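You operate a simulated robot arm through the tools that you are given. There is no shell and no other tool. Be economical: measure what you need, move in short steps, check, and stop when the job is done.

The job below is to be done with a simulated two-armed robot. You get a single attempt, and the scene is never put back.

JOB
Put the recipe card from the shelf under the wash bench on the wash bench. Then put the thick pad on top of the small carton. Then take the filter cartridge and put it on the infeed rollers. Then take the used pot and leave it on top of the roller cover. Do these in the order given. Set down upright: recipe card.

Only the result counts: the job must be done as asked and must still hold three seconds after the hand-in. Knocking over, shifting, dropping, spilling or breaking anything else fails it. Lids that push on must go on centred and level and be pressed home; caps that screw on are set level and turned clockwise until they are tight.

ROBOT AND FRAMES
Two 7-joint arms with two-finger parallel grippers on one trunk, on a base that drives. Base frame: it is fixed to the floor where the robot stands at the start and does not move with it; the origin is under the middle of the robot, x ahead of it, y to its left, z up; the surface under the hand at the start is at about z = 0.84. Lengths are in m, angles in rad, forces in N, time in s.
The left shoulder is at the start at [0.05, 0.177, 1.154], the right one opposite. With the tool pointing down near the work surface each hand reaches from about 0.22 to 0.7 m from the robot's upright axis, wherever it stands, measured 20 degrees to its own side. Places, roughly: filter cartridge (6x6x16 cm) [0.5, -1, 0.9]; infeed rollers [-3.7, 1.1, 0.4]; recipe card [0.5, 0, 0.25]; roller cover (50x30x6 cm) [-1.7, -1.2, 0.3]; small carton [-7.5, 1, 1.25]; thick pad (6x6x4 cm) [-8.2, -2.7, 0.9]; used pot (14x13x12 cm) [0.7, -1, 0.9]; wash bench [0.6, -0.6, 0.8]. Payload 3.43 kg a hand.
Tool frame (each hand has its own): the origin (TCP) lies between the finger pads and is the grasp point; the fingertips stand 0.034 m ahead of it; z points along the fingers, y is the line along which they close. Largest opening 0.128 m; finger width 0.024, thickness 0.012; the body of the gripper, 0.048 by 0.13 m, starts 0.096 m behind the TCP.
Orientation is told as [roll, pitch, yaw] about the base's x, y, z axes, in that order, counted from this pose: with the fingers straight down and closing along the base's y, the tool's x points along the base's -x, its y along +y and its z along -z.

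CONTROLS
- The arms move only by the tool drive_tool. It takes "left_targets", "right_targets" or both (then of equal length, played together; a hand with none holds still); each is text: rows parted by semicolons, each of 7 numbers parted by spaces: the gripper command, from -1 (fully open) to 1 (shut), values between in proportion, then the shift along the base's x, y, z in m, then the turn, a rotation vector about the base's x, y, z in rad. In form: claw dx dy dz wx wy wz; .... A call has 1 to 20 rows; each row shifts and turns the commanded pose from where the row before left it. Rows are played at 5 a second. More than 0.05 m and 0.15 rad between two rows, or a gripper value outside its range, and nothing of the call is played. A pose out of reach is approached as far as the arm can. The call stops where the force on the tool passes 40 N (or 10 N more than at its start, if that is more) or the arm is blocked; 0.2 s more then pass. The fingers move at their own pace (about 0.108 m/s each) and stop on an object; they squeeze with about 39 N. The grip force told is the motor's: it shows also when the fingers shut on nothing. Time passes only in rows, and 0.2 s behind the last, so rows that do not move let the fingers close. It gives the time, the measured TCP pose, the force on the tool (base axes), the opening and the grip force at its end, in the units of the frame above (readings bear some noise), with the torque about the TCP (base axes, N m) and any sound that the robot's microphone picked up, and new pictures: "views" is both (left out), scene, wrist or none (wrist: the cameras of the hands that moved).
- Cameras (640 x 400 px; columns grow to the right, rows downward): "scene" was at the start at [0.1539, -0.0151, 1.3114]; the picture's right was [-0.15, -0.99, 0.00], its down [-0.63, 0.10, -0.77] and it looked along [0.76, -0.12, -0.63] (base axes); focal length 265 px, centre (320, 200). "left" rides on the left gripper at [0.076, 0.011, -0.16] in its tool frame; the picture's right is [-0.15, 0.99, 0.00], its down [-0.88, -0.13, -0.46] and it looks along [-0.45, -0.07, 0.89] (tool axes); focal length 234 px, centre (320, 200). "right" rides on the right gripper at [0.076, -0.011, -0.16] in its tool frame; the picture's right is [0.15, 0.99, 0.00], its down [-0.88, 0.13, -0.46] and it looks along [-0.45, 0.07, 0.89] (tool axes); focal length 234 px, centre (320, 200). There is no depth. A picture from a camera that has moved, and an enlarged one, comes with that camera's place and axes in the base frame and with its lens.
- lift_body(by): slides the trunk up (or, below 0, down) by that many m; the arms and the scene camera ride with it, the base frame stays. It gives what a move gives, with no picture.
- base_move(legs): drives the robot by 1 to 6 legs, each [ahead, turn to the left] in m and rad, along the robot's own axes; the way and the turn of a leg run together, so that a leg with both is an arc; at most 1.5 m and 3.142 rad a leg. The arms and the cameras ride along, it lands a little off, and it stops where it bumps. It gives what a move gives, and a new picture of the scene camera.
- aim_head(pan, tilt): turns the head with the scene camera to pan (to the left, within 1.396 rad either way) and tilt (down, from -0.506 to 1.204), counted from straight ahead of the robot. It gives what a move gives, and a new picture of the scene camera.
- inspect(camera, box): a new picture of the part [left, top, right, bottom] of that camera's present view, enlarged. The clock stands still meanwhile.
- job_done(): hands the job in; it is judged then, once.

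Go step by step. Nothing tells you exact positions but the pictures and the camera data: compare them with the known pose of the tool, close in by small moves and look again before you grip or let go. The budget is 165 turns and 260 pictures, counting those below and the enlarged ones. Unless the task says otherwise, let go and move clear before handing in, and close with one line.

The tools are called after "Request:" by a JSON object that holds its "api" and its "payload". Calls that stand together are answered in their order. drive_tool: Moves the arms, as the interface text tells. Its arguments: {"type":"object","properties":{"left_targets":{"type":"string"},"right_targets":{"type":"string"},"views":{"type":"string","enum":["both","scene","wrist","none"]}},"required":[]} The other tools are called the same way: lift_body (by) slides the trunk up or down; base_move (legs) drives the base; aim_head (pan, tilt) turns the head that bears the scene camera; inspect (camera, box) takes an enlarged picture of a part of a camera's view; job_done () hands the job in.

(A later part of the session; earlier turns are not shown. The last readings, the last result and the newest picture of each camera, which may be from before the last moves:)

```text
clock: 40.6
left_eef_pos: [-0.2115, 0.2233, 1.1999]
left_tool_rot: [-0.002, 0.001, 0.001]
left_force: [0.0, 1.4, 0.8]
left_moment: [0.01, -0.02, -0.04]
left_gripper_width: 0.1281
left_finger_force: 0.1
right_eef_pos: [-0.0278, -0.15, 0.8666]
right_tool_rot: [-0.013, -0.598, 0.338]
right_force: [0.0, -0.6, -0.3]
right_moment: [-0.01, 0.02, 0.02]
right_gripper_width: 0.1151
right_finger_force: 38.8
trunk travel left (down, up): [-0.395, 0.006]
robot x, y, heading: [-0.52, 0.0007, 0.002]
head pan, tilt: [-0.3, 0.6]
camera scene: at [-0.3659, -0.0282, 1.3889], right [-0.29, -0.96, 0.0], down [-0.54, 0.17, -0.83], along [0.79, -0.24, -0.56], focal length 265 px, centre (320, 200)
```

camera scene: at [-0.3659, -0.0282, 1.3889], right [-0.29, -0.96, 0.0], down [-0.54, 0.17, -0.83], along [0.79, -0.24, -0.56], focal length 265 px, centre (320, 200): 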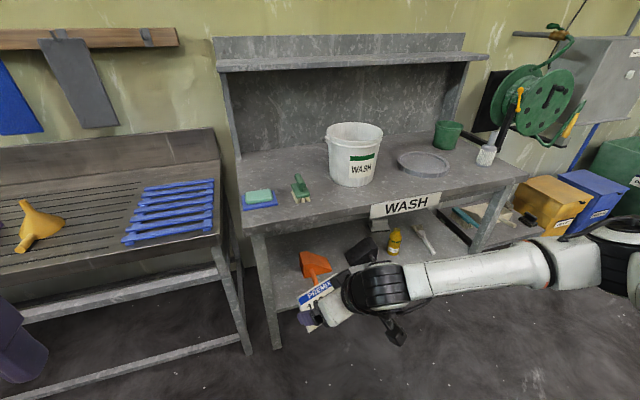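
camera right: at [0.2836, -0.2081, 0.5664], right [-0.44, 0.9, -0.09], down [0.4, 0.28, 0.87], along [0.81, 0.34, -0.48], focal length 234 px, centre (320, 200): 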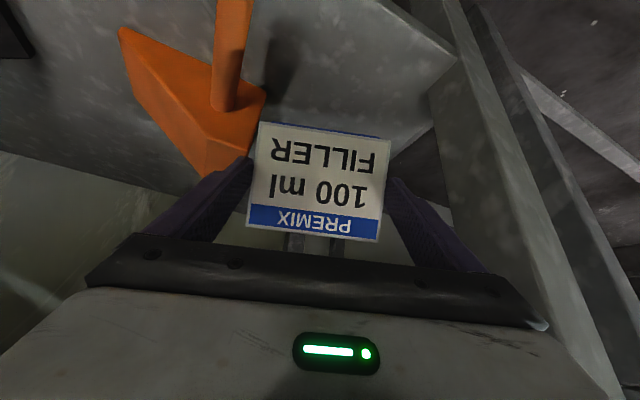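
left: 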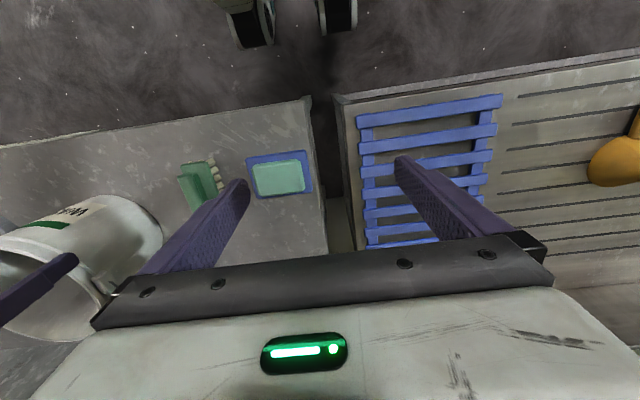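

Card held safely. A free spot on the bench is between bucket and tray, about (0.42,-0.61). I'll raise the hand and drive there.

Request:
{"api": "drive_tool", "payload": {"right_targets": "1 0 0 0.04 0 0 0;1 0 0 0.04 0 0 0;1 0 0 0.04 0 0 0;1 0 0 0.03 0 0 0", "views": "none"}}

Request:
{"api": "base_move", "payload": {"legs": [[0, -0.9], [0.58, 0], [0, 0.9]]}}

Request:
{"api": "aim_head", "payload": {"pan": -0.3, "tilt": 0.75}}

```text
clock: 41.6
left_eef_pos: [-0.2119, 0.2231, 1.2001]
left_tool_rot: [-0.001, -0.001, 0.0]
left_force: [0.4, -0.1, 0.6]
left_moment: [-0.04, 0.02, -0.03]
left_gripper_width: 0.1281
left_finger_force: 0.1
right_eef_pos: [-0.0298, -0.1488, 1.0161]
right_tool_rot: [-0.014, -0.597, 0.335]
right_force: [0.2, 0.5, -1.7]
right_moment: [0.02, 0.02, 0.02]
right_gripper_width: 0.1149
right_finger_force: 39.2
trunk travel left (down, up): [-0.395, 0.006]
robot x, y, heading: [-0.5232, -0.0017, 0.005]
head pan, tilt: [-0.3, 0.6]
```

```text
clock: 49.6
left_eef_pos: [0.1527, -0.2257, 1.1985]
left_tool_rot: [-0.002, 0.0, 0.013]
left_force: [-0.2, 0.0, 0.0]
left_moment: [-0.02, -0.03, -0.05]
left_gripper_width: 0.128
left_finger_force: 0.1
right_eef_pos: [0.3396, -0.5955, 1.016]
right_tool_rot: [-0.014, -0.594, 0.351]
right_force: [-0.1, -0.5, -0.6]
right_moment: [-0.04, -0.01, 0.03]
right_gripper_width: 0.1148
right_finger_force: 39.3
trunk travel left (down, up): [-0.395, 0.006]
robot x, y, heading: [-0.154, -0.4547, 0.009]
head pan, tilt: [-0.3, 0.6]
camera scene: at [0.0009, -0.4783, 1.3889], right [-0.28, -0.96, 0.0], down [-0.54, 0.16, -0.83], along [0.79, -0.23, -0.56], focal length 265 px, centre (320, 200)
```

scene: 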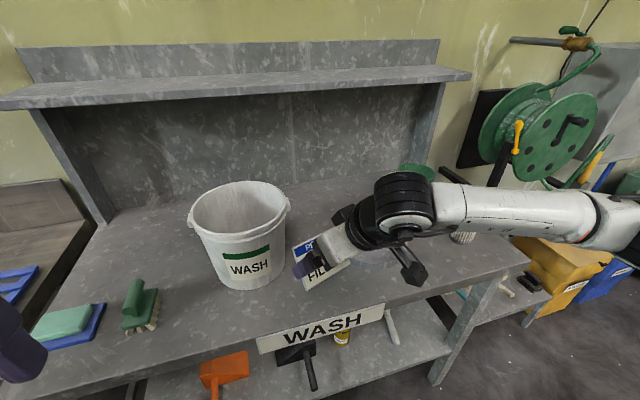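

```text
clock: 50.3
left_eef_pos: [0.1527, -0.2244, 1.1998]
left_tool_rot: [-0.001, 0.001, 0.014]
left_force: [0.0, -0.3, 0.4]
left_moment: [0.05, -0.01, 0.0]
left_gripper_width: 0.1279
left_finger_force: 0.1
right_eef_pos: [0.3395, -0.5952, 1.0166]
right_tool_rot: [-0.011, -0.595, 0.35]
right_force: [0.0, -0.3, -0.6]
right_moment: [0.01, 0.02, 0.01]
right_gripper_width: 0.1148
right_finger_force: 38.7
trunk travel left (down, up): [-0.395, 0.006]
robot x, y, heading: [-0.1529, -0.4508, 0.012]
head pan, tilt: [-0.3, 0.75]
camera scene: at [-0.0044, -0.477, 1.3761], right [-0.28, -0.96, 0.0], down [-0.65, 0.19, -0.73], along [0.7, -0.21, -0.68], focal length 265 px, centre (320, 200)
```

scene: 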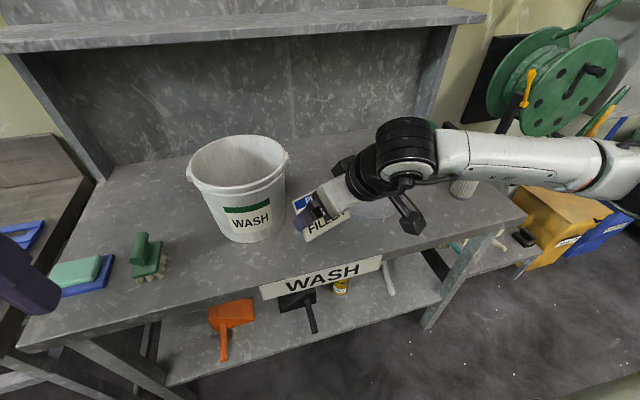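

Request:
{"api": "drive_tool", "payload": {"right_targets": "1 0.04 -0.02 0 0 0 0;1 0.04 -0.02 0 0 0 0;1 0.0125 -0.002 -0.02 0 0 0;1 0 0 -0.04 0 0 0;1 0 0 -0.035 0 0 0", "views": "both"}}

```text
clock: 51.5
left_eef_pos: [0.1525, -0.2255, 1.1989]
left_tool_rot: [-0.002, 0.003, 0.014]
left_force: [-1.2, -0.4, 0.7]
left_moment: [-0.01, -0.02, 0.04]
left_gripper_width: 0.1281
left_finger_force: 0.1
right_eef_pos: [0.4318, -0.6368, 0.9207]
right_tool_rot: [-0.013, -0.6, 0.35]
right_force: [0.2, -0.1, 0.2]
right_moment: [0.01, 0.03, -0.01]
right_gripper_width: 0.1148
right_finger_force: 39.6
trunk travel left (down, up): [-0.395, 0.006]
robot x, y, heading: [-0.1538, -0.4524, 0.012]
head pan, tilt: [-0.3, 0.75]
camera scene: at [-0.0042, -0.477, 1.3761], right [-0.28, -0.96, 0.0], down [-0.65, 0.19, -0.73], along [0.7, -0.21, -0.68], focal length 265 px, centre (320, 200)
camera right: at [0.2921, -0.6971, 1.0099], right [-0.45, 0.89, -0.09], down [0.4, 0.29, 0.87], along [0.8, 0.35, -0.48], focal length 234 px, centre (320, 200)
```

scene: 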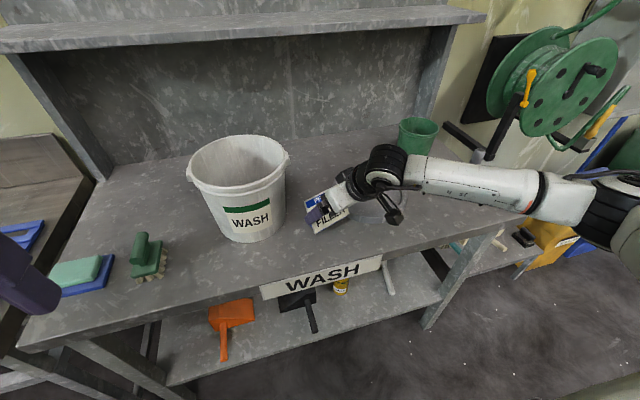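
right: 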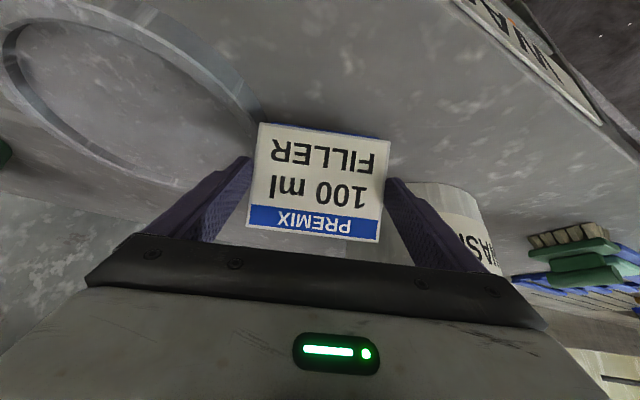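

The tray is nearer than expected; I'll square the card to the bench edge and shift slightly toward the front.

Request:
{"api": "drive_tool", "payload": {"right_targets": "1 -0.015 0.012 0.01 0 0 -0.12;1 -0.015 0.008 0 0 0 -0.12;1 -0.005 0.004 0 0 0 -0.1", "views": "both"}}

Request:
{"api": "inspect", "payload": {"camera": "scene", "box": [240, 160, 440, 285]}}

```text
clock: 52.3
left_eef_pos: [0.1511, -0.2223, 1.1988]
left_tool_rot: [0.0, 0.0, 0.014]
left_force: [-0.6, -1.1, -0.2]
left_moment: [-0.02, 0.02, 0.0]
left_gripper_width: 0.1279
left_finger_force: 0.1
right_eef_pos: [0.3963, -0.6127, 0.9301]
right_tool_rot: [-0.011, -0.598, 0.009]
right_force: [-0.5, 0.4, -1.0]
right_moment: [0.02, 0.03, 0.01]
right_gripper_width: 0.1152
right_finger_force: 39.3
trunk travel left (down, up): [-0.395, 0.006]
robot x, y, heading: [-0.1516, -0.453, 0.012]
head pan, tilt: [-0.3, 0.75]
camera scene: at [-0.0043, -0.4767, 1.376], right [-0.28, -0.96, 0.0], down [-0.65, 0.19, -0.73], along [0.7, -0.21, -0.68], focal length 265 px, centre (320, 200)
camera right: at [0.2451, -0.6225, 1.0203], right [-0.12, 0.99, -0.09], down [0.47, 0.14, 0.87], along [0.87, 0.06, -0.48], focal length 234 px, centre (320, 200)
```

scene: 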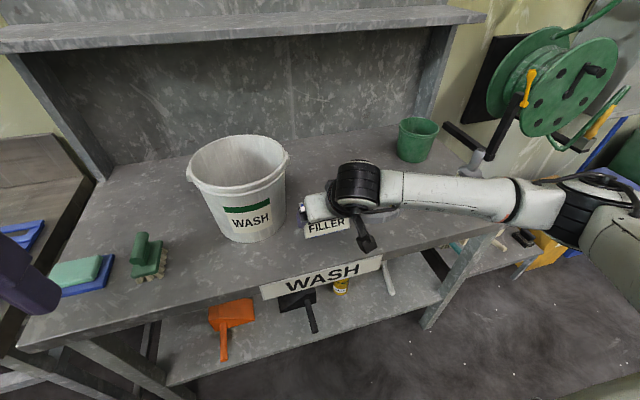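
right: 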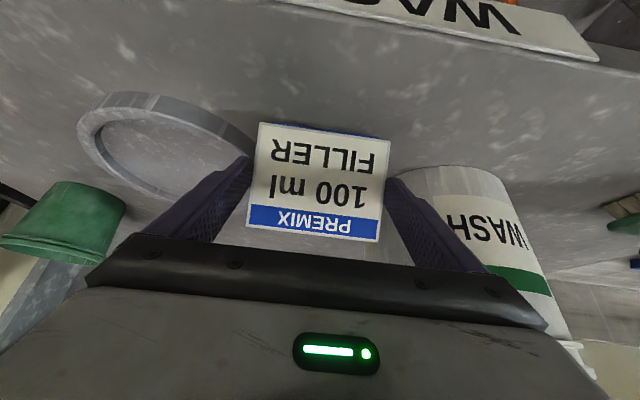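

```text
3.20 times, centred on (340, 222) of scene
camera zoom: at [-0.0043, -0.4767, 1.376], right [-0.28, -0.96, 0.0], down [-0.65, 0.19, -0.73], along [0.7, -0.21, -0.68], focal length 848 px, centre (256, 128)
```

zoom: 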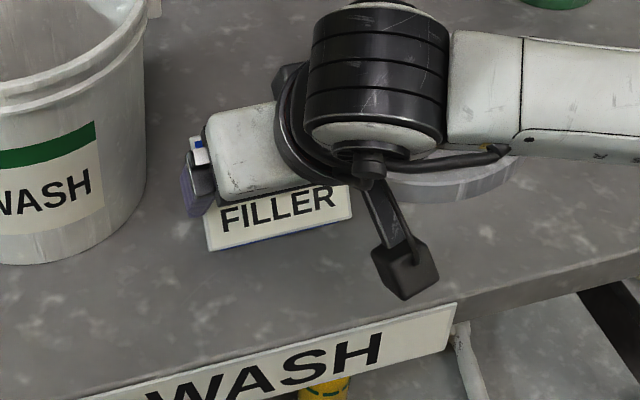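

Request:
{"api": "drive_tool", "payload": {"right_targets": "1 0 0 -0.02 0 0 0;1 0 0 -0.01 0 0 0;1 0 0 -0.005 0 0 0", "views": "none"}}

Request:
{"api": "inspect", "payload": {"camera": "scene", "box": [260, 180, 400, 268]}}

```text
clock: 53.1
left_eef_pos: [0.1497, -0.2236, 1.201]
left_tool_rot: [-0.001, 0.0, 0.014]
left_force: [0.6, 0.3, -0.4]
left_moment: [0.02, 0.0, -0.03]
left_gripper_width: 0.1282
left_finger_force: 0.1
right_eef_pos: [0.3988, -0.6114, 0.9048]
right_tool_rot: [-0.009, -0.616, 0.006]
right_force: [-2.0, -2.7, 31.8]
right_moment: [-0.14, -0.58, 0.02]
right_gripper_width: 0.1154
right_finger_force: 38.9
trunk travel left (down, up): [-0.395, 0.006]
robot x, y, heading: [-0.1553, -0.4496, 0.014]
head pan, tilt: [-0.3, 0.75]
```

```text
4.55 times, centred on (330, 224) of scene
camera zoom: at [-0.008, -0.4763, 1.3771], right [-0.28, -0.96, 0.0], down [-0.65, 0.19, -0.73], along [0.7, -0.21, -0.68], focal length 1205 px, centre (274, 91)
```

zoom: 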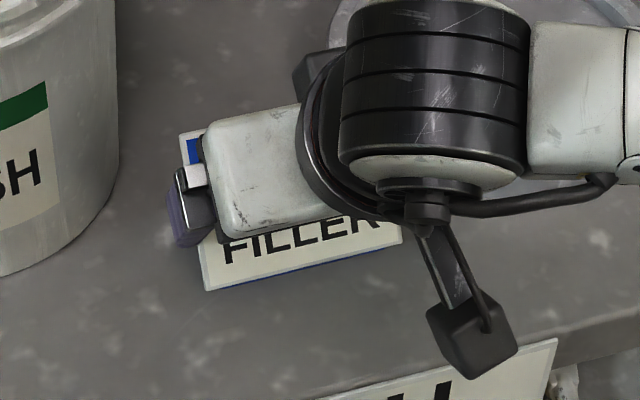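

Contact felt, from the card's base. Ease the pressure before letting go.

Request:
{"api": "drive_tool", "payload": {"right_targets": "1 0 0 0.006 0 0 0;1 0 0 0.001 0 0 0", "views": "wrist"}}

```text
clock: 53.7
left_eef_pos: [0.1503, -0.2235, 1.1998]
left_tool_rot: [-0.002, 0.0, 0.014]
left_force: [0.1, 0.3, 0.1]
left_moment: [0.01, -0.02, 0.0]
left_gripper_width: 0.1279
left_finger_force: 0.2
right_eef_pos: [0.3976, -0.6121, 0.9063]
right_tool_rot: [-0.01, -0.603, 0.01]
right_force: [4.5, 1.4, 15.0]
right_moment: [0.4, -1.04, 0.0]
right_gripper_width: 0.1151
right_finger_force: 39.0
trunk travel left (down, up): [-0.395, 0.006]
robot x, y, heading: [-0.1502, -0.4525, 0.013]
head pan, tilt: [-0.3, 0.75]
camera right: at [0.2452, -0.622, 0.9933], right [-0.12, 0.99, -0.09], down [0.47, 0.14, 0.87], along [0.88, 0.07, -0.48], focal length 234 px, centre (320, 200)
```

right: 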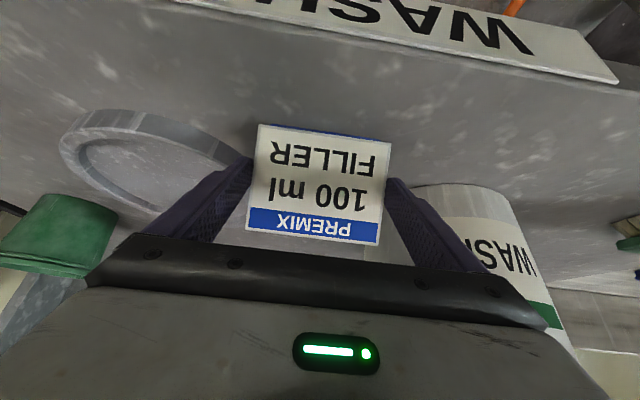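

Request:
{"api": "drive_tool", "payload": {"right_targets": "1 0 0 0.002 0 0 0", "views": "none"}}

Request:
{"api": "drive_tool", "payload": {"right_targets": "1 0 0 0 0 -0.02 0", "views": "none"}}

```text
clock: 54.1
left_eef_pos: [0.1514, -0.2237, 1.2002]
left_tool_rot: [0.0, -0.001, 0.013]
left_force: [-0.4, 0.2, 0.2]
left_moment: [-0.01, 0.03, 0.0]
left_gripper_width: 0.1279
left_finger_force: 0.1
right_eef_pos: [0.3973, -0.6117, 0.9047]
right_tool_rot: [-0.012, -0.596, 0.01]
right_force: [3.5, 1.2, 11.0]
right_moment: [0.51, -0.76, -0.09]
right_gripper_width: 0.115
right_finger_force: 39.6
trunk travel left (down, up): [-0.395, 0.006]
robot x, y, heading: [-0.1519, -0.4509, 0.017]
head pan, tilt: [-0.3, 0.75]
```

```text
clock: 54.5
left_eef_pos: [0.1508, -0.2247, 1.1981]
left_tool_rot: [-0.002, 0.001, 0.015]
left_force: [-0.9, -0.4, 0.5]
left_moment: [-0.03, -0.02, 0.0]
left_gripper_width: 0.1279
left_finger_force: 0.0
right_eef_pos: [0.3955, -0.6118, 0.9037]
right_tool_rot: [-0.012, -0.615, 0.01]
right_force: [-1.0, 2.3, 9.1]
right_moment: [0.57, -0.05, 0.08]
right_gripper_width: 0.1146
right_finger_force: 39.2
trunk travel left (down, up): [-0.395, 0.006]
robot x, y, heading: [-0.1528, -0.4532, 0.011]
head pan, tilt: [-0.3, 0.75]
```

Request:
{"api": "drive_tool", "payload": {"right_targets": "1 0 0 0.001 0.012 0 0", "views": "none"}}

Request:
{"api": "drive_tool", "payload": {"right_targets": "0.4 0 0 0 0 0 0;0.2 0 0 0 0 0 0;0 0 0 0 0 0 0;-1 0 0 0 0 0 0;-1 0 0 0 0 0 0", "views": "wrist"}}

```text
clock: 54.9
left_eef_pos: [0.1514, -0.2236, 1.1992]
left_tool_rot: [-0.002, -0.001, 0.01]
left_force: [0.3, 1.2, 0.0]
left_moment: [-0.02, -0.02, -0.02]
left_gripper_width: 0.128
left_finger_force: 0.1
right_eef_pos: [0.396, -0.6143, 0.9048]
right_tool_rot: [0.0, -0.616, 0.002]
right_force: [-1.0, 0.6, 2.1]
right_moment: [-0.17, 0.03, -0.04]
right_gripper_width: 0.115
right_finger_force: 39.0
trunk travel left (down, up): [-0.395, 0.006]
robot x, y, heading: [-0.1538, -0.4505, 0.013]
head pan, tilt: [-0.3, 0.75]
```

```text
clock: 56.1
left_eef_pos: [0.1519, -0.2238, 1.1999]
left_tool_rot: [-0.001, 0.0, 0.016]
left_force: [0.4, 0.6, 0.9]
left_moment: [-0.01, 0.01, -0.03]
left_gripper_width: 0.1281
left_finger_force: 0.1
right_eef_pos: [0.3965, -0.612, 0.9066]
right_tool_rot: [0.004, -0.618, 0.003]
right_force: [0.0, 0.6, -0.2]
right_moment: [-0.03, 0.01, 0.07]
right_gripper_width: 0.1281
right_finger_force: 0.0
trunk travel left (down, up): [-0.395, 0.006]
robot x, y, heading: [-0.1561, -0.4525, 0.016]
head pan, tilt: [-0.3, 0.75]
camera right: at [0.2436, -0.6237, 0.9925], right [-0.12, 0.99, -0.08], down [0.45, 0.13, 0.88], along [0.88, 0.07, -0.46], focal length 234 px, centre (320, 200)
```

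right: 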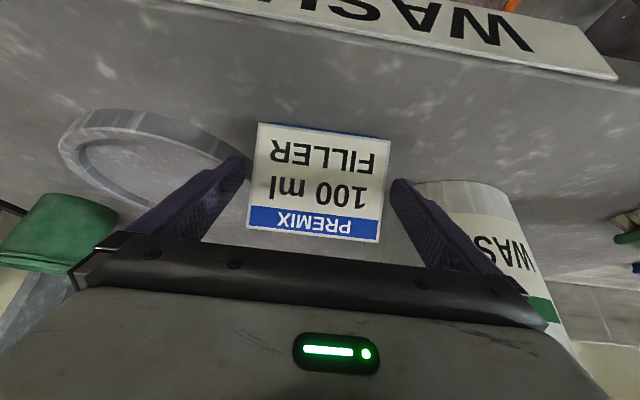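

Released and standing. Retracting along the fingers.

Request:
{"api": "drive_tool", "payload": {"right_targets": "-1 -0.02 0 0.028 0 0 0;-1 -0.025 0 0.04 0 0 0;-1 -0.025 0 0.04 0 0 0;-1 -0.03 0 0.038 0 0 0", "views": "both"}}

Request:
{"api": "inspect", "payload": {"camera": "scene", "box": [240, 100, 500, 265]}}

```text
clock: 57.1
left_eef_pos: [0.1529, -0.2248, 1.1997]
left_tool_rot: [-0.002, -0.001, 0.014]
left_force: [-0.3, -0.6, -0.6]
left_moment: [-0.01, 0.01, -0.05]
left_gripper_width: 0.1278
left_finger_force: 0.1
right_eef_pos: [0.2954, -0.6123, 1.0531]
right_tool_rot: [0.002, -0.62, 0.002]
right_force: [0.9, -0.2, -0.3]
right_moment: [0.0, 0.0, -0.01]
right_gripper_width: 0.1282
right_finger_force: 0.1
trunk travel left (down, up): [-0.395, 0.006]
robot x, y, heading: [-0.1517, -0.4542, 0.01]
head pan, tilt: [-0.3, 0.75]
camera scene: at [-0.0049, -0.4768, 1.3761], right [-0.28, -0.96, 0.0], down [-0.65, 0.19, -0.73], along [0.7, -0.21, -0.68], focal length 265 px, centre (320, 200)
camera right: at [0.1418, -0.6234, 1.1387], right [-0.12, 0.99, -0.08], down [0.45, 0.13, 0.88], along [0.88, 0.07, -0.46], focal length 234 px, centre (320, 200)
```

scene: 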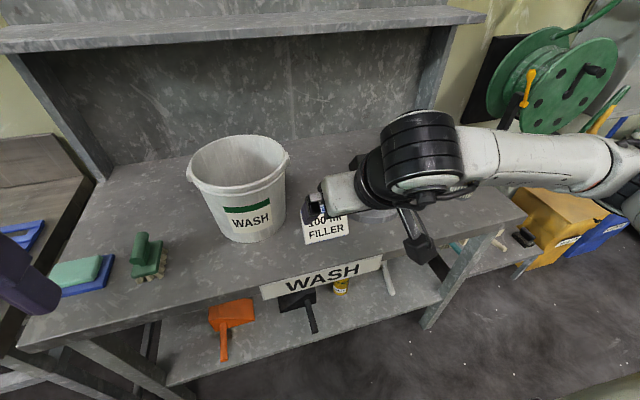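
right: 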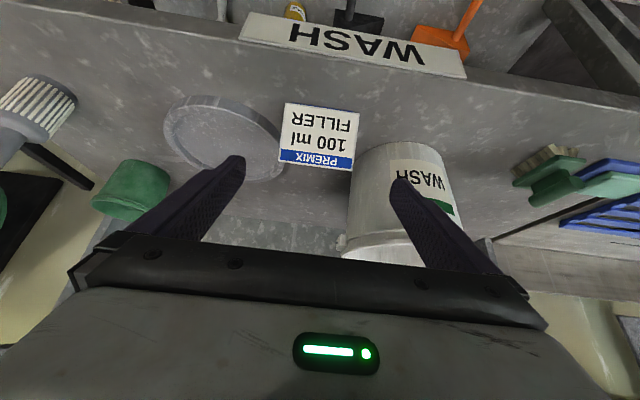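

```text
2.42 times, centred on (370, 182) of scene
camera zoom: at [-0.0049, -0.4768, 1.3761], right [-0.28, -0.96, 0.0], down [-0.65, 0.19, -0.73], along [0.7, -0.21, -0.68], focal length 643 px, centre (199, 242)
```

zoom: 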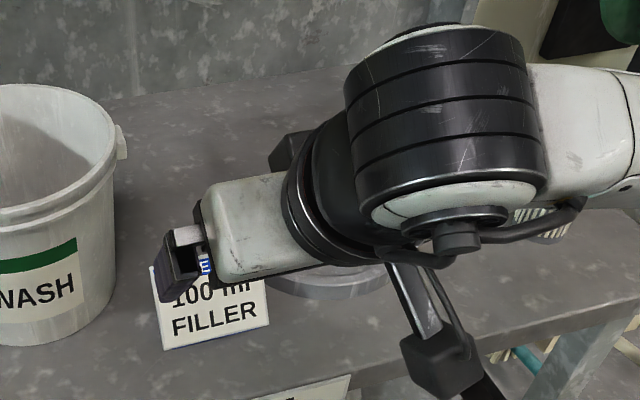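

Card stands upright on the bench. Now back off, straighten the right hand, and turn around to look toward the pad.

Request:
{"api": "base_move", "payload": {"legs": [[-0.5, 0]]}}

Request:
{"api": "drive_tool", "payload": {"right_targets": "-1 -0.01 -0.02 0.03 0 0.13 0;-1 -0.01 -0.02 0.03 0 0.13 0;-1 -0.01 -0.02 0.03 0 0.13 0;-1 -0.01 -0.02 0.03 0 0.13 0;-1 0 -0.02 0.02 0 0.1 0", "views": "none"}}

Request:
{"api": "aim_head", "payload": {"pan": -1.2, "tilt": 0.3}}

Request:
{"api": "base_move", "payload": {"legs": [[0, 3.0]]}}

Request:
{"api": "aim_head", "payload": {"pan": 0.0, "tilt": 0.25}}

Request:
{"api": "aim_head", "payload": {"pan": 0.9, "tilt": 0.25}}

```text
clock: 60.0
left_eef_pos: [-0.3437, -0.2315, 1.1996]
left_tool_rot: [-0.003, 0.0, 0.011]
left_force: [-1.0, 0.2, -0.3]
left_moment: [-0.03, 0.01, -0.01]
left_gripper_width: 0.1279
left_finger_force: 0.1
right_eef_pos: [-0.1996, -0.6183, 1.0519]
right_tool_rot: [0.003, -0.617, 0.004]
right_force: [-0.2, 0.2, -0.4]
right_moment: [0.01, -0.03, -0.03]
right_gripper_width: 0.1277
right_finger_force: 0.0
trunk travel left (down, up): [-0.395, 0.006]
robot x, y, heading: [-0.6491, -0.458, 0.013]
head pan, tilt: [-0.3, 0.75]
camera scene: at [-0.5011, -0.4834, 1.3761], right [-0.28, -0.96, 0.0], down [-0.65, 0.19, -0.73], along [0.7, -0.21, -0.68], focal length 265 px, centre (320, 200)
```

scene: 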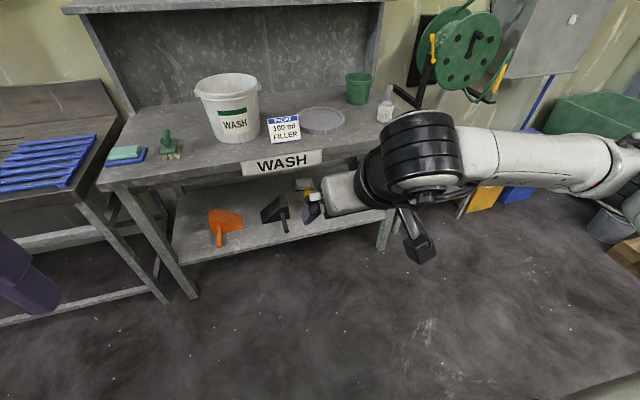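

```text
clock: 61.2
left_eef_pos: [-0.3437, -0.2311, 1.1997]
left_tool_rot: [-0.002, -0.001, 0.012]
left_force: [-0.5, 0.1, 0.3]
left_moment: [-0.01, 0.02, 0.01]
left_gripper_width: 0.1282
left_finger_force: 0.0
right_eef_pos: [-0.2398, -0.7197, 1.1926]
right_tool_rot: [0.003, 0.004, 0.002]
right_force: [-0.6, -0.6, 0.8]
right_moment: [0.01, 0.01, 0.0]
right_gripper_width: 0.1282
right_finger_force: 0.1
trunk travel left (down, up): [-0.395, 0.006]
robot x, y, heading: [-0.6506, -0.4573, 0.012]
head pan, tilt: [-0.3, 0.75]
```

```text
clock: 62.4
left_eef_pos: [-0.3435, -0.2301, 1.1982]
left_tool_rot: [-0.001, 0.0, 0.013]
left_force: [-0.3, -0.1, -0.7]
left_moment: [0.0, -0.01, 0.03]
left_gripper_width: 0.1279
left_finger_force: 0.1
right_eef_pos: [-0.2392, -0.7181, 1.1924]
right_tool_rot: [0.003, 0.002, 0.001]
right_force: [-0.6, 0.3, 0.8]
right_moment: [0.04, 0.0, -0.02]
right_gripper_width: 0.128
right_finger_force: 0.0
trunk travel left (down, up): [-0.395, 0.006]
robot x, y, heading: [-0.6498, -0.4602, 0.015]
head pan, tilt: [-1.201, 0.3]
camera scene: at [-0.5452, -0.5465, 1.4164], right [-0.93, -0.37, 0.0], down [-0.11, 0.27, -0.96], along [0.36, -0.89, -0.3], focal length 265 px, centre (320, 200)
```

scene: 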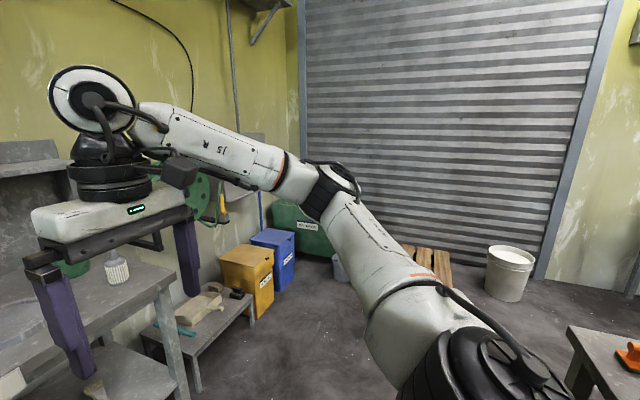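

```text
clock: 69.9
left_eef_pos: [-0.9832, -0.6433, 1.1989]
left_tool_rot: [0.0, -0.002, 3.019]
left_force: [0.6, 0.3, 0.1]
left_moment: [0.01, -0.03, -0.01]
left_gripper_width: 0.128
left_finger_force: 0.0
right_eef_pos: [-1.0218, -0.146, 1.1919]
right_tool_rot: [0.005, 0.002, 3.008]
right_force: [0.4, -0.8, -0.2]
right_moment: [-0.02, -0.01, 0.01]
right_gripper_width: 0.1279
right_finger_force: 0.1
trunk travel left (down, up): [-0.395, 0.006]
robot x, y, heading: [-0.6476, -0.4559, 3.022]
head pan, tilt: [-1.201, 0.3]
camera scene: at [-0.7425, -0.3618, 1.4164], right [0.97, 0.25, 0.0], down [0.07, -0.29, -0.96], along [-0.24, 0.93, -0.3], focal length 265 px, centre (320, 200)
```

scene: 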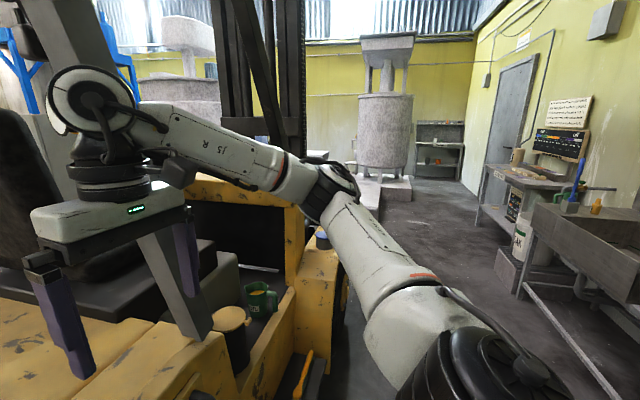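

```text
clock: 71.3
left_eef_pos: [-0.9826, -0.6431, 1.1995]
left_tool_rot: [-0.001, 0.001, 3.021]
left_force: [0.2, 0.2, 0.0]
left_moment: [0.01, -0.01, -0.02]
left_gripper_width: 0.1281
left_finger_force: 0.1
right_eef_pos: [-1.0212, -0.1469, 1.1929]
right_tool_rot: [0.005, 0.002, 3.009]
right_force: [1.3, -0.8, -0.5]
right_moment: [0.02, 0.0, 0.02]
right_gripper_width: 0.1281
right_finger_force: 0.0
trunk travel left (down, up): [-0.395, 0.006]
robot x, y, heading: [-0.6496, -0.4561, 3.016]
head pan, tilt: [0.0, 0.25]
camera scene: at [-0.8123, -0.4409, 1.4211], right [0.12, 0.99, 0.0], down [0.25, -0.03, -0.97], along [-0.96, 0.12, -0.25], focal length 265 px, centre (320, 200)
```

scene: 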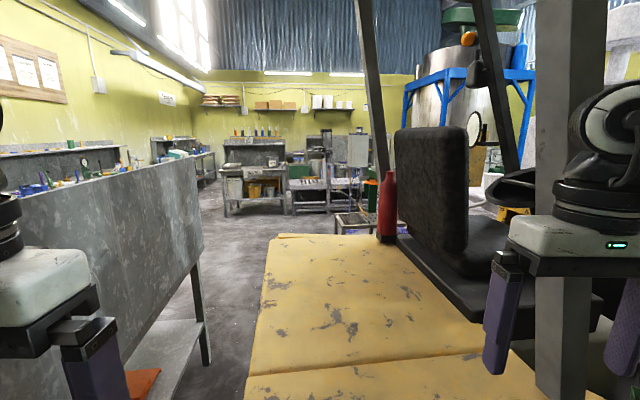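

```text
clock: 72.5
left_eef_pos: [-0.9832, -0.6431, 1.1993]
left_tool_rot: [-0.002, 0.002, 3.022]
left_force: [0.2, -0.2, 0.3]
left_moment: [0.0, -0.01, -0.01]
left_gripper_width: 0.1278
left_finger_force: 0.0
right_eef_pos: [-1.0205, -0.1467, 1.1919]
right_tool_rot: [0.002, 0.003, 3.009]
right_force: [0.8, -0.1, 0.1]
right_moment: [-0.01, -0.04, -0.01]
right_gripper_width: 0.1281
right_finger_force: 0.0
trunk travel left (down, up): [-0.395, 0.006]
robot x, y, heading: [-0.6492, -0.4551, 3.02]
head pan, tilt: [0.901, 0.25]
camera scene: at [-0.7861, -0.5179, 1.4211], right [-0.7, 0.71, 0.0], down [0.18, 0.17, -0.97], along [-0.69, -0.68, -0.25], focal length 265 px, centre (320, 200)
```

scene: 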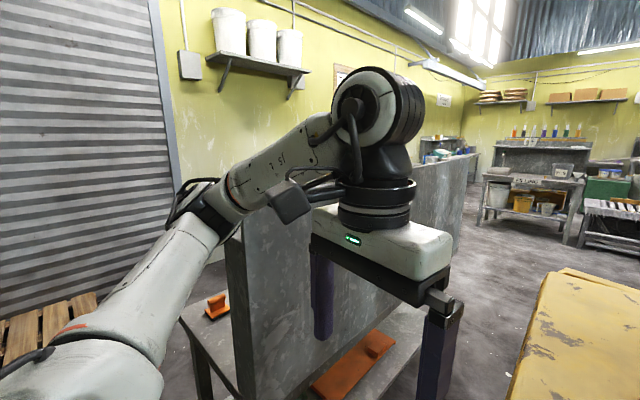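

Behind me is a forklift; the roller cover (orange slab) is on a low shelf at about (-1.7,-1.1). The aisle toward the pad seems to run along y≈-2.3. I'll go there in stages.

Request:
{"api": "base_move", "payload": {"legs": [[-0.2, 0], [0, 1.69], [1.0, 0]]}}

Request:
{"api": "aim_head", "payload": {"pan": -0.8, "tilt": 0.5}}

```text
clock: 82.8
left_eef_pos: [-0.2492, -1.7781, 1.1982]
left_tool_rot: [-0.002, 0.003, -1.586]
left_force: [-0.1, -0.2, -0.5]
left_moment: [0.06, -0.01, 0.0]
left_gripper_width: 0.1282
left_finger_force: 0.1
right_eef_pos: [-0.7383, -1.8686, 1.1924]
right_tool_rot: [0.005, 0.003, -1.6]
right_force: [0.4, 0.9, -0.4]
right_moment: [0.02, 0.0, 0.01]
right_gripper_width: 0.1281
right_finger_force: 0.1
trunk travel left (down, up): [-0.395, 0.006]
robot x, y, heading: [-0.4696, -1.4682, -1.586]
head pan, tilt: [0.901, 0.25]
camera scene: at [-0.3966, -1.5984, 1.4211], right [-0.63, -0.77, 0.0], down [-0.19, 0.16, -0.97], along [0.75, -0.61, -0.25], focal length 265 px, centre (320, 200)
```

scene: 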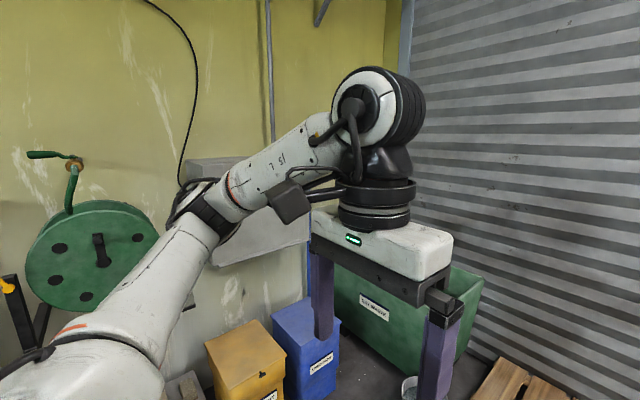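

```text
clock: 84.6
left_eef_pos: [-0.2489, -1.7787, 1.1993]
left_tool_rot: [-0.002, -0.001, -1.586]
left_force: [0.6, -0.2, -0.1]
left_moment: [0.03, -0.01, 0.0]
left_gripper_width: 0.1279
left_finger_force: 0.0
right_eef_pos: [-0.7385, -1.87, 1.1921]
right_tool_rot: [0.004, 0.001, -1.598]
right_force: [0.4, -1.4, -0.3]
right_moment: [-0.01, 0.01, 0.0]
right_gripper_width: 0.1281
right_finger_force: 0.0
trunk travel left (down, up): [-0.395, 0.006]
robot x, y, heading: [-0.4668, -1.4643, -1.585]
head pan, tilt: [-0.799, 0.499]
camera scene: at [-0.5351, -1.6015, 1.398], right [-0.69, 0.73, 0.0], down [0.35, 0.33, -0.88], along [-0.64, -0.6, -0.48], focal length 265 px, centre (320, 200)
```

scene: 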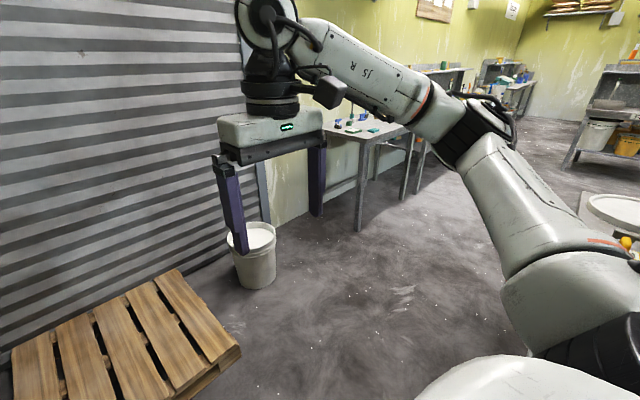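

Request:
{"api": "base_move", "payload": {"legs": [[0.65, 0], [0, -1.56], [1.5, 0]]}}

Request:
{"api": "aim_head", "payload": {"pan": 0, "tilt": 0.4}}

```text
clock: 99.0
left_eef_pos: [-2.2893, -2.2875, 1.1988]
left_tool_rot: [-0.003, 0.0, 3.103]
left_force: [0.3, 0.2, -1.5]
left_moment: [-0.01, -0.01, 0.0]
left_gripper_width: 0.1283
left_finger_force: 0.0
right_eef_pos: [-2.3698, -1.7961, 1.1918]
right_tool_rot: [0.004, 0.002, 3.092]
right_force: [0.6, 0.6, -0.5]
right_moment: [-0.04, 0.01, -0.02]
right_gripper_width: 0.1279
right_finger_force: 0.0
trunk travel left (down, up): [-0.395, 0.006]
robot x, y, heading: [-1.9724, -2.0773, 3.101]
head pan, tilt: [-0.799, 0.499]
camera scene: at [-2.1053, -2.0065, 1.398], right [0.74, 0.67, 0.0], down [0.32, -0.36, -0.88], along [-0.59, 0.65, -0.48], focal length 265 px, centre (320, 200)
```

scene: 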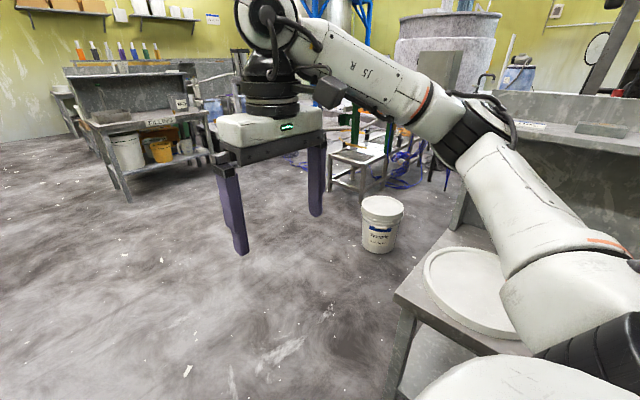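

```text
clock: 100.2
left_eef_pos: [-2.2912, -2.2866, 1.1996]
left_tool_rot: [-0.002, 0.0, 3.103]
left_force: [-0.1, 0.1, -0.7]
left_moment: [-0.03, 0.02, 0.0]
left_gripper_width: 0.1276
left_finger_force: 0.1
right_eef_pos: [-2.3689, -1.794, 1.1929]
right_tool_rot: [0.003, 0.001, 3.093]
right_force: [-0.5, -0.4, 0.5]
right_moment: [0.02, -0.05, -0.01]
right_gripper_width: 0.1279
right_finger_force: 0.0
trunk travel left (down, up): [-0.395, 0.006]
robot x, y, heading: [-1.9714, -2.0733, 3.104]
head pan, tilt: [0.0, 0.4]
camera scene: at [-2.1369, -2.0705, 1.4072], right [0.04, 1.0, 0.0], down [0.39, -0.02, -0.92], along [-0.92, 0.04, -0.39], focal length 265 px, centre (320, 200)
```

scene: 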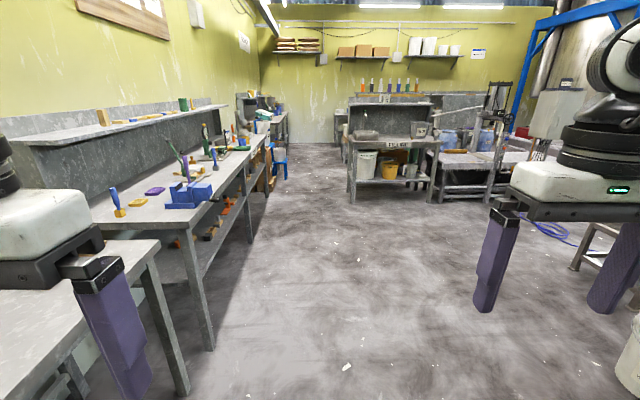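

Request:
{"api": "base_move", "payload": {"legs": [[0, 0.03], [1.5, 0], [1.3, 0]]}}

```text
clock: 114.1
left_eef_pos: [-5.092, -2.2588, 1.1995]
left_tool_rot: [-0.001, 0.0, 3.131]
left_force: [0.0, -0.4, 0.0]
left_moment: [-0.02, -0.04, 0.01]
left_gripper_width: 0.1282
left_finger_force: 0.1
right_eef_pos: [-5.1843, -1.7683, 1.1927]
right_tool_rot: [0.004, 0.003, 3.118]
right_force: [0.0, -0.5, -0.7]
right_moment: [0.02, -0.03, 0.02]
right_gripper_width: 0.1278
right_finger_force: 0.0
trunk travel left (down, up): [-0.395, 0.006]
robot x, y, heading: [-4.7787, -2.0389, 3.132]
head pan, tilt: [0.0, 0.4]
camera scene: at [-4.9441, -2.0381, 1.4071], right [0.01, 1.0, 0.0], down [0.39, 0.0, -0.92], along [-0.92, 0.01, -0.39], focal length 265 px, centre (320, 200)
```

scene: 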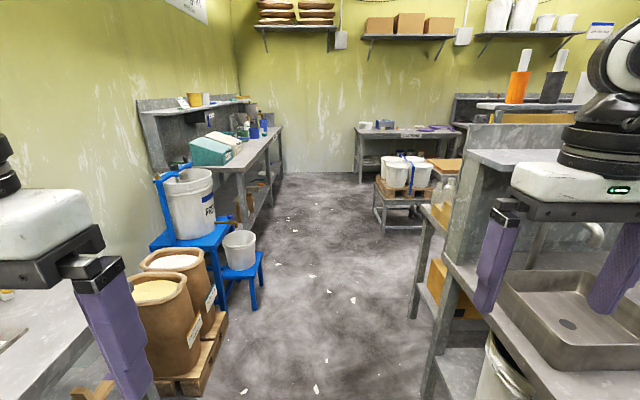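

Request:
{"api": "base_move", "payload": {"legs": [[1.5, 0.0], [1.3, 0]]}}

Request:
{"api": "aim_head", "payload": {"pan": 0.9, "tilt": 0.55}}

```text
clock: 118.5
left_eef_pos: [-5.906, -2.2766, 1.196]
left_tool_rot: [-0.037, -0.008, 3.099]
left_force: [-0.4, -0.6, 0.6]
left_moment: [0.03, 0.01, 0.02]
left_gripper_width: 0.1279
left_finger_force: 0.0
right_eef_pos: [-5.9831, -1.7866, 1.2045]
right_tool_rot: [-0.035, -0.002, 3.094]
right_force: [0.4, 0.9, 0.3]
right_moment: [0.0, -0.03, 0.0]
right_gripper_width: 0.1276
right_finger_force: 0.2
trunk travel left (down, up): [-0.395, 0.006]
robot x, y, heading: [-5.5925, -2.0451, 3.075]
head pan, tilt: [0.0, 0.4]
stopped in leg 1: the robot was blocked; the commanded pose is now the measured one
camera scene: at [-5.7501, -2.0755, 1.4103], right [0.06, 1.0, 0.04], down [0.38, 0.01, -0.92], along [-0.92, 0.07, -0.38], focal length 265 px, centre (320, 200)
```

scene: 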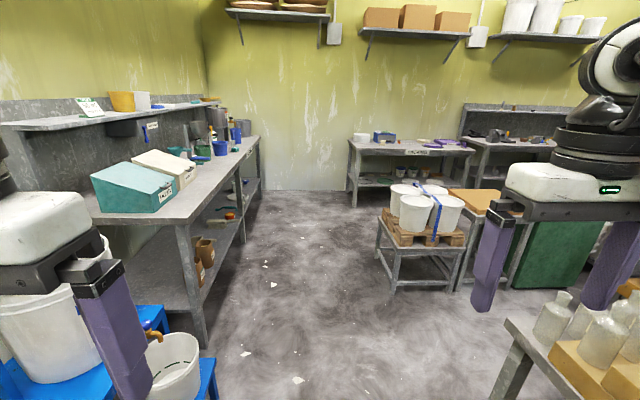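

```text
clock: 119.7
left_eef_pos: [-5.9059, -2.2779, 1.1938]
left_tool_rot: [-0.037, -0.009, 3.095]
left_force: [-0.5, 0.2, 0.1]
left_moment: [0.0, 0.04, -0.01]
left_gripper_width: 0.1279
left_finger_force: 0.1
right_eef_pos: [-5.9819, -1.7865, 1.2044]
right_tool_rot: [-0.037, -0.002, 3.091]
right_force: [0.3, 0.6, 0.3]
right_moment: [0.01, 0.01, 0.0]
right_gripper_width: 0.1282
right_finger_force: 0.0
trunk travel left (down, up): [-0.395, 0.006]
robot x, y, heading: [-5.5963, -2.0383, 3.068]
head pan, tilt: [0.901, 0.55]
camera scene: at [-5.7176, -2.1461, 1.3915], right [-0.74, 0.67, 0.03], down [0.35, 0.42, -0.84], along [-0.58, -0.61, -0.54], focal length 265 px, centre (320, 200)
```

scene: 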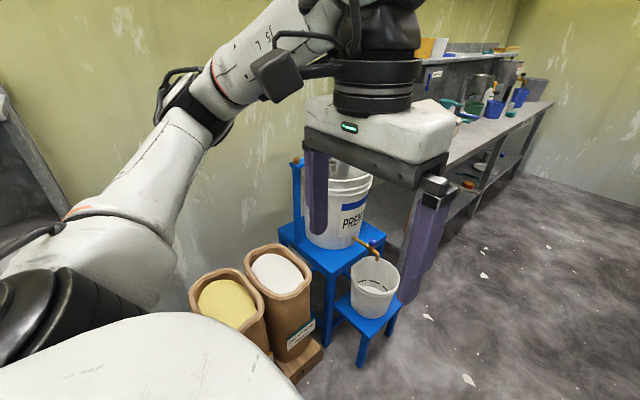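

Something blocked the base and it is slightly tilted (right side up). Look right and down.

Request:
{"api": "aim_head", "payload": {"pan": -0.9, "tilt": 0.9}}

Request:
{"api": "aim_head", "payload": {"pan": -1.39, "tilt": 0.6}}

```text
clock: 121.5
left_eef_pos: [-5.9057, -2.2781, 1.1942]
left_tool_rot: [-0.037, -0.008, 3.096]
left_force: [0.3, -0.8, 0.5]
left_moment: [0.01, 0.0, 0.0]
left_gripper_width: 0.128
left_finger_force: 0.0
right_eef_pos: [-5.9827, -1.788, 1.2039]
right_tool_rot: [-0.04, -0.001, 3.092]
right_force: [-0.3, -0.1, -0.6]
right_moment: [0.0, -0.01, 0.02]
right_gripper_width: 0.1279
right_finger_force: 0.1
trunk travel left (down, up): [-0.395, 0.006]
robot x, y, heading: [-5.5955, -2.0401, 3.073]
head pan, tilt: [-0.901, 0.901]
camera scene: at [-5.7001, -2.0165, 1.3669], right [0.82, 0.57, 0.01], down [0.44, -0.62, -0.65], along [-0.36, 0.54, -0.76], focal length 265 px, centre (320, 200)
```

scene: 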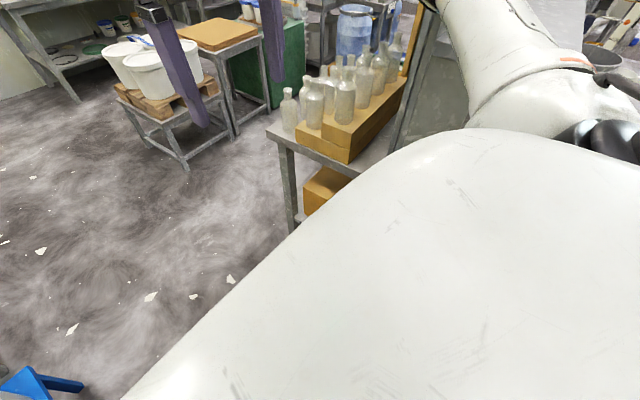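

```text
clock: 122.5
left_eef_pos: [-5.9045, -2.2783, 1.1935]
left_tool_rot: [-0.039, -0.01, 3.095]
left_force: [-0.2, 0.0, 0.0]
left_moment: [-0.01, 0.03, -0.02]
left_gripper_width: 0.1282
left_finger_force: 0.0
right_eef_pos: [-5.9811, -1.7861, 1.2032]
right_tool_rot: [-0.038, 0.001, 3.092]
right_force: [0.0, 0.9, -0.1]
right_moment: [0.01, 0.0, 0.02]
right_gripper_width: 0.128
right_finger_force: 0.2
trunk travel left (down, up): [-0.395, 0.006]
robot x, y, heading: [-5.5959, -2.0403, 3.073]
head pan, tilt: [-1.389, 0.6]
camera scene: at [-5.6672, -1.992, 1.3924], right [0.99, 0.11, 0.0], down [0.06, -0.53, -0.85], along [-0.1, 0.84, -0.53], focal length 265 px, centre (320, 200)
```

scene: 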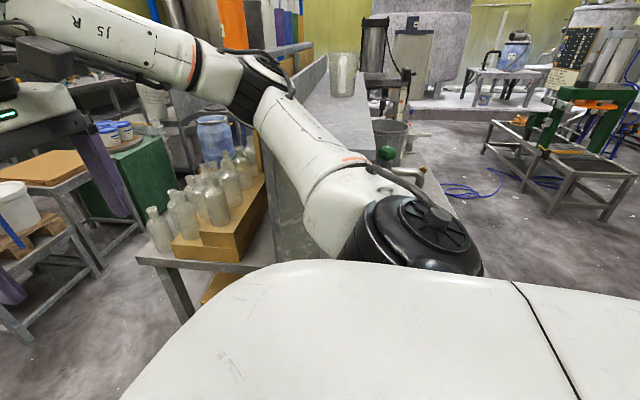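

The right elbow seems to have touched the filling bench's panel. Back up and stretch the arms forward to tuck the elbows.

Request:
{"api": "base_move", "payload": {"legs": [[-0.4, 0]]}}

Request:
{"api": "drive_tool", "payload": {"right_targets": "-1 -0.04 -0.02 0 0 0 0;-1 -0.04 -0.02 0 0 0 0;-1 -0.04 -0.02 0 0 0 0;-1 -0.04 -0.02 0 0 0 0;-1 -0.03 -0.02 0 0 0 0", "left_targets": "-1 -0.04 0 0 0 0 0;-1 -0.04 0 0 0 0 0;-1 -0.04 0 0 0 0 0;-1 -0.04 0 0 0 0 0;-1 -0.04 0 0 0 0 0", "views": "scene"}}

```text
clock: 125.0
left_eef_pos: [-5.5127, -2.2715, 1.1991]
left_tool_rot: [-0.001, 0.0, 3.101]
left_force: [-0.4, 0.4, 0.0]
left_moment: [-0.01, 0.01, 0.05]
left_gripper_width: 0.1276
left_finger_force: 0.1
right_eef_pos: [-5.5903, -1.7735, 1.1882]
right_tool_rot: [0.006, 0.013, 3.079]
right_force: [-0.5, -0.6, 0.0]
right_moment: [0.0, 0.04, -0.02]
right_gripper_width: 0.1281
right_finger_force: 0.0
trunk travel left (down, up): [-0.395, 0.006]
robot x, y, heading: [-5.1983, -2.0727, 3.074]
head pan, tilt: [-1.389, 0.6]
camera scene: at [-5.2771, -1.9768, 1.389], right [0.99, 0.12, 0.0], down [0.06, -0.56, -0.83], along [-0.1, 0.82, -0.56], focal length 265 px, centre (320, 200)
```

scene: 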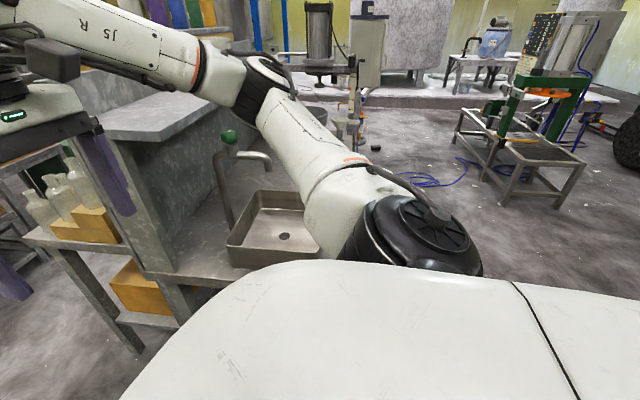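

```text
clock: 126.2
left_eef_pos: [-5.7162, -2.2709, 1.1982]
left_tool_rot: [-0.001, 0.002, 3.099]
left_force: [0.2, -0.1, 0.3]
left_moment: [0.0, -0.04, 0.02]
left_gripper_width: 0.1282
left_finger_force: 0.0
right_eef_pos: [-5.7816, -1.874, 1.1863]
right_tool_rot: [0.004, 0.015, 3.077]
right_force: [-0.2, -0.8, 0.7]
right_moment: [0.03, -0.01, -0.03]
right_gripper_width: 0.1281
right_finger_force: 0.0
trunk travel left (down, up): [-0.395, 0.006]
robot x, y, heading: [-5.1961, -2.0657, 3.075]
head pan, tilt: [-1.389, 0.6]
camera scene: at [-5.2788, -1.9777, 1.3889], right [0.99, 0.12, 0.0], down [0.07, -0.56, -0.83], along [-0.09, 0.82, -0.56], focal length 265 px, centre (320, 200)
```

scene: 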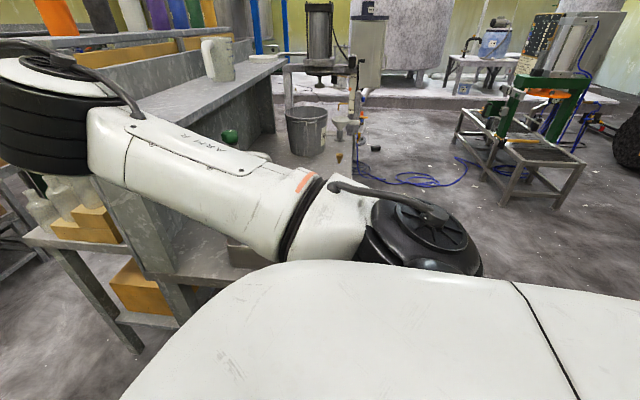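

Request:
{"api": "drive_tool", "payload": {"right_targets": "-1 -0.04 -0.01 0.02 0 0 0;-1 -0.04 -0.01 0.02 0 0 0;-1 -0.02 -0.01 0.03 0 0 0", "left_targets": "-1 -0.03 0.02 0.02 0 0 0;-1 -0.03 0.02 0.02 0 0 0;-1 -0.03 0 0.03 0 0 0", "views": "none"}}

Request:
{"api": "base_move", "payload": {"legs": [[0, 0.13], [0.7, 0]]}}

```text
clock: 127.0
left_eef_pos: [-5.7936, -2.2278, 1.2684]
left_tool_rot: [0.001, -0.001, 3.098]
left_force: [0.0, -0.3, 0.1]
left_moment: [0.0, 0.03, -0.01]
left_gripper_width: 0.1283
left_finger_force: 0.0
left hand out of reach, approached as far as the arm can: row 3
right_eef_pos: [-5.7986, -1.879, 1.1988]
right_tool_rot: [0.005, 0.015, 3.076]
right_force: [0.0, -0.6, -0.4]
right_moment: [0.0, 0.0, 0.01]
right_gripper_width: 0.1278
right_finger_force: 0.1
right hand out of reach, approached as far as the arm can: row 1, 2, 3
trunk travel left (down, up): [-0.395, 0.006]
robot x, y, heading: [-5.2001, -2.0675, 3.07]
head pan, tilt: [-1.389, 0.6]
```

```text
clock: 131.4
left_eef_pos: [-6.4749, -2.348, 1.2668]
left_tool_rot: [-0.002, 0.001, -3.057]
left_force: [0.1, 0.6, -0.1]
left_moment: [0.02, 0.0, -0.01]
left_gripper_width: 0.1282
left_finger_force: 0.1
right_eef_pos: [-6.5229, -2.0037, 1.1976]
right_tool_rot: [0.005, 0.016, -3.079]
right_force: [0.0, -0.1, -0.5]
right_moment: [-0.02, -0.02, -0.04]
right_gripper_width: 0.1281
right_finger_force: 0.1
trunk travel left (down, up): [-0.395, 0.006]
robot x, y, heading: [-5.9012, -2.1114, -3.084]
head pan, tilt: [-1.389, 0.6]
camera scene: at [-5.9939, -2.0329, 1.3889], right [0.97, 0.24, 0.0], down [0.14, -0.55, -0.83], along [-0.2, 0.8, -0.56], focal length 265 px, centre (320, 200)
```

scene: 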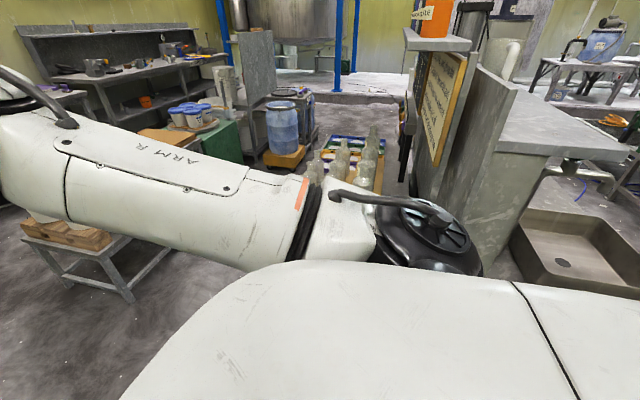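

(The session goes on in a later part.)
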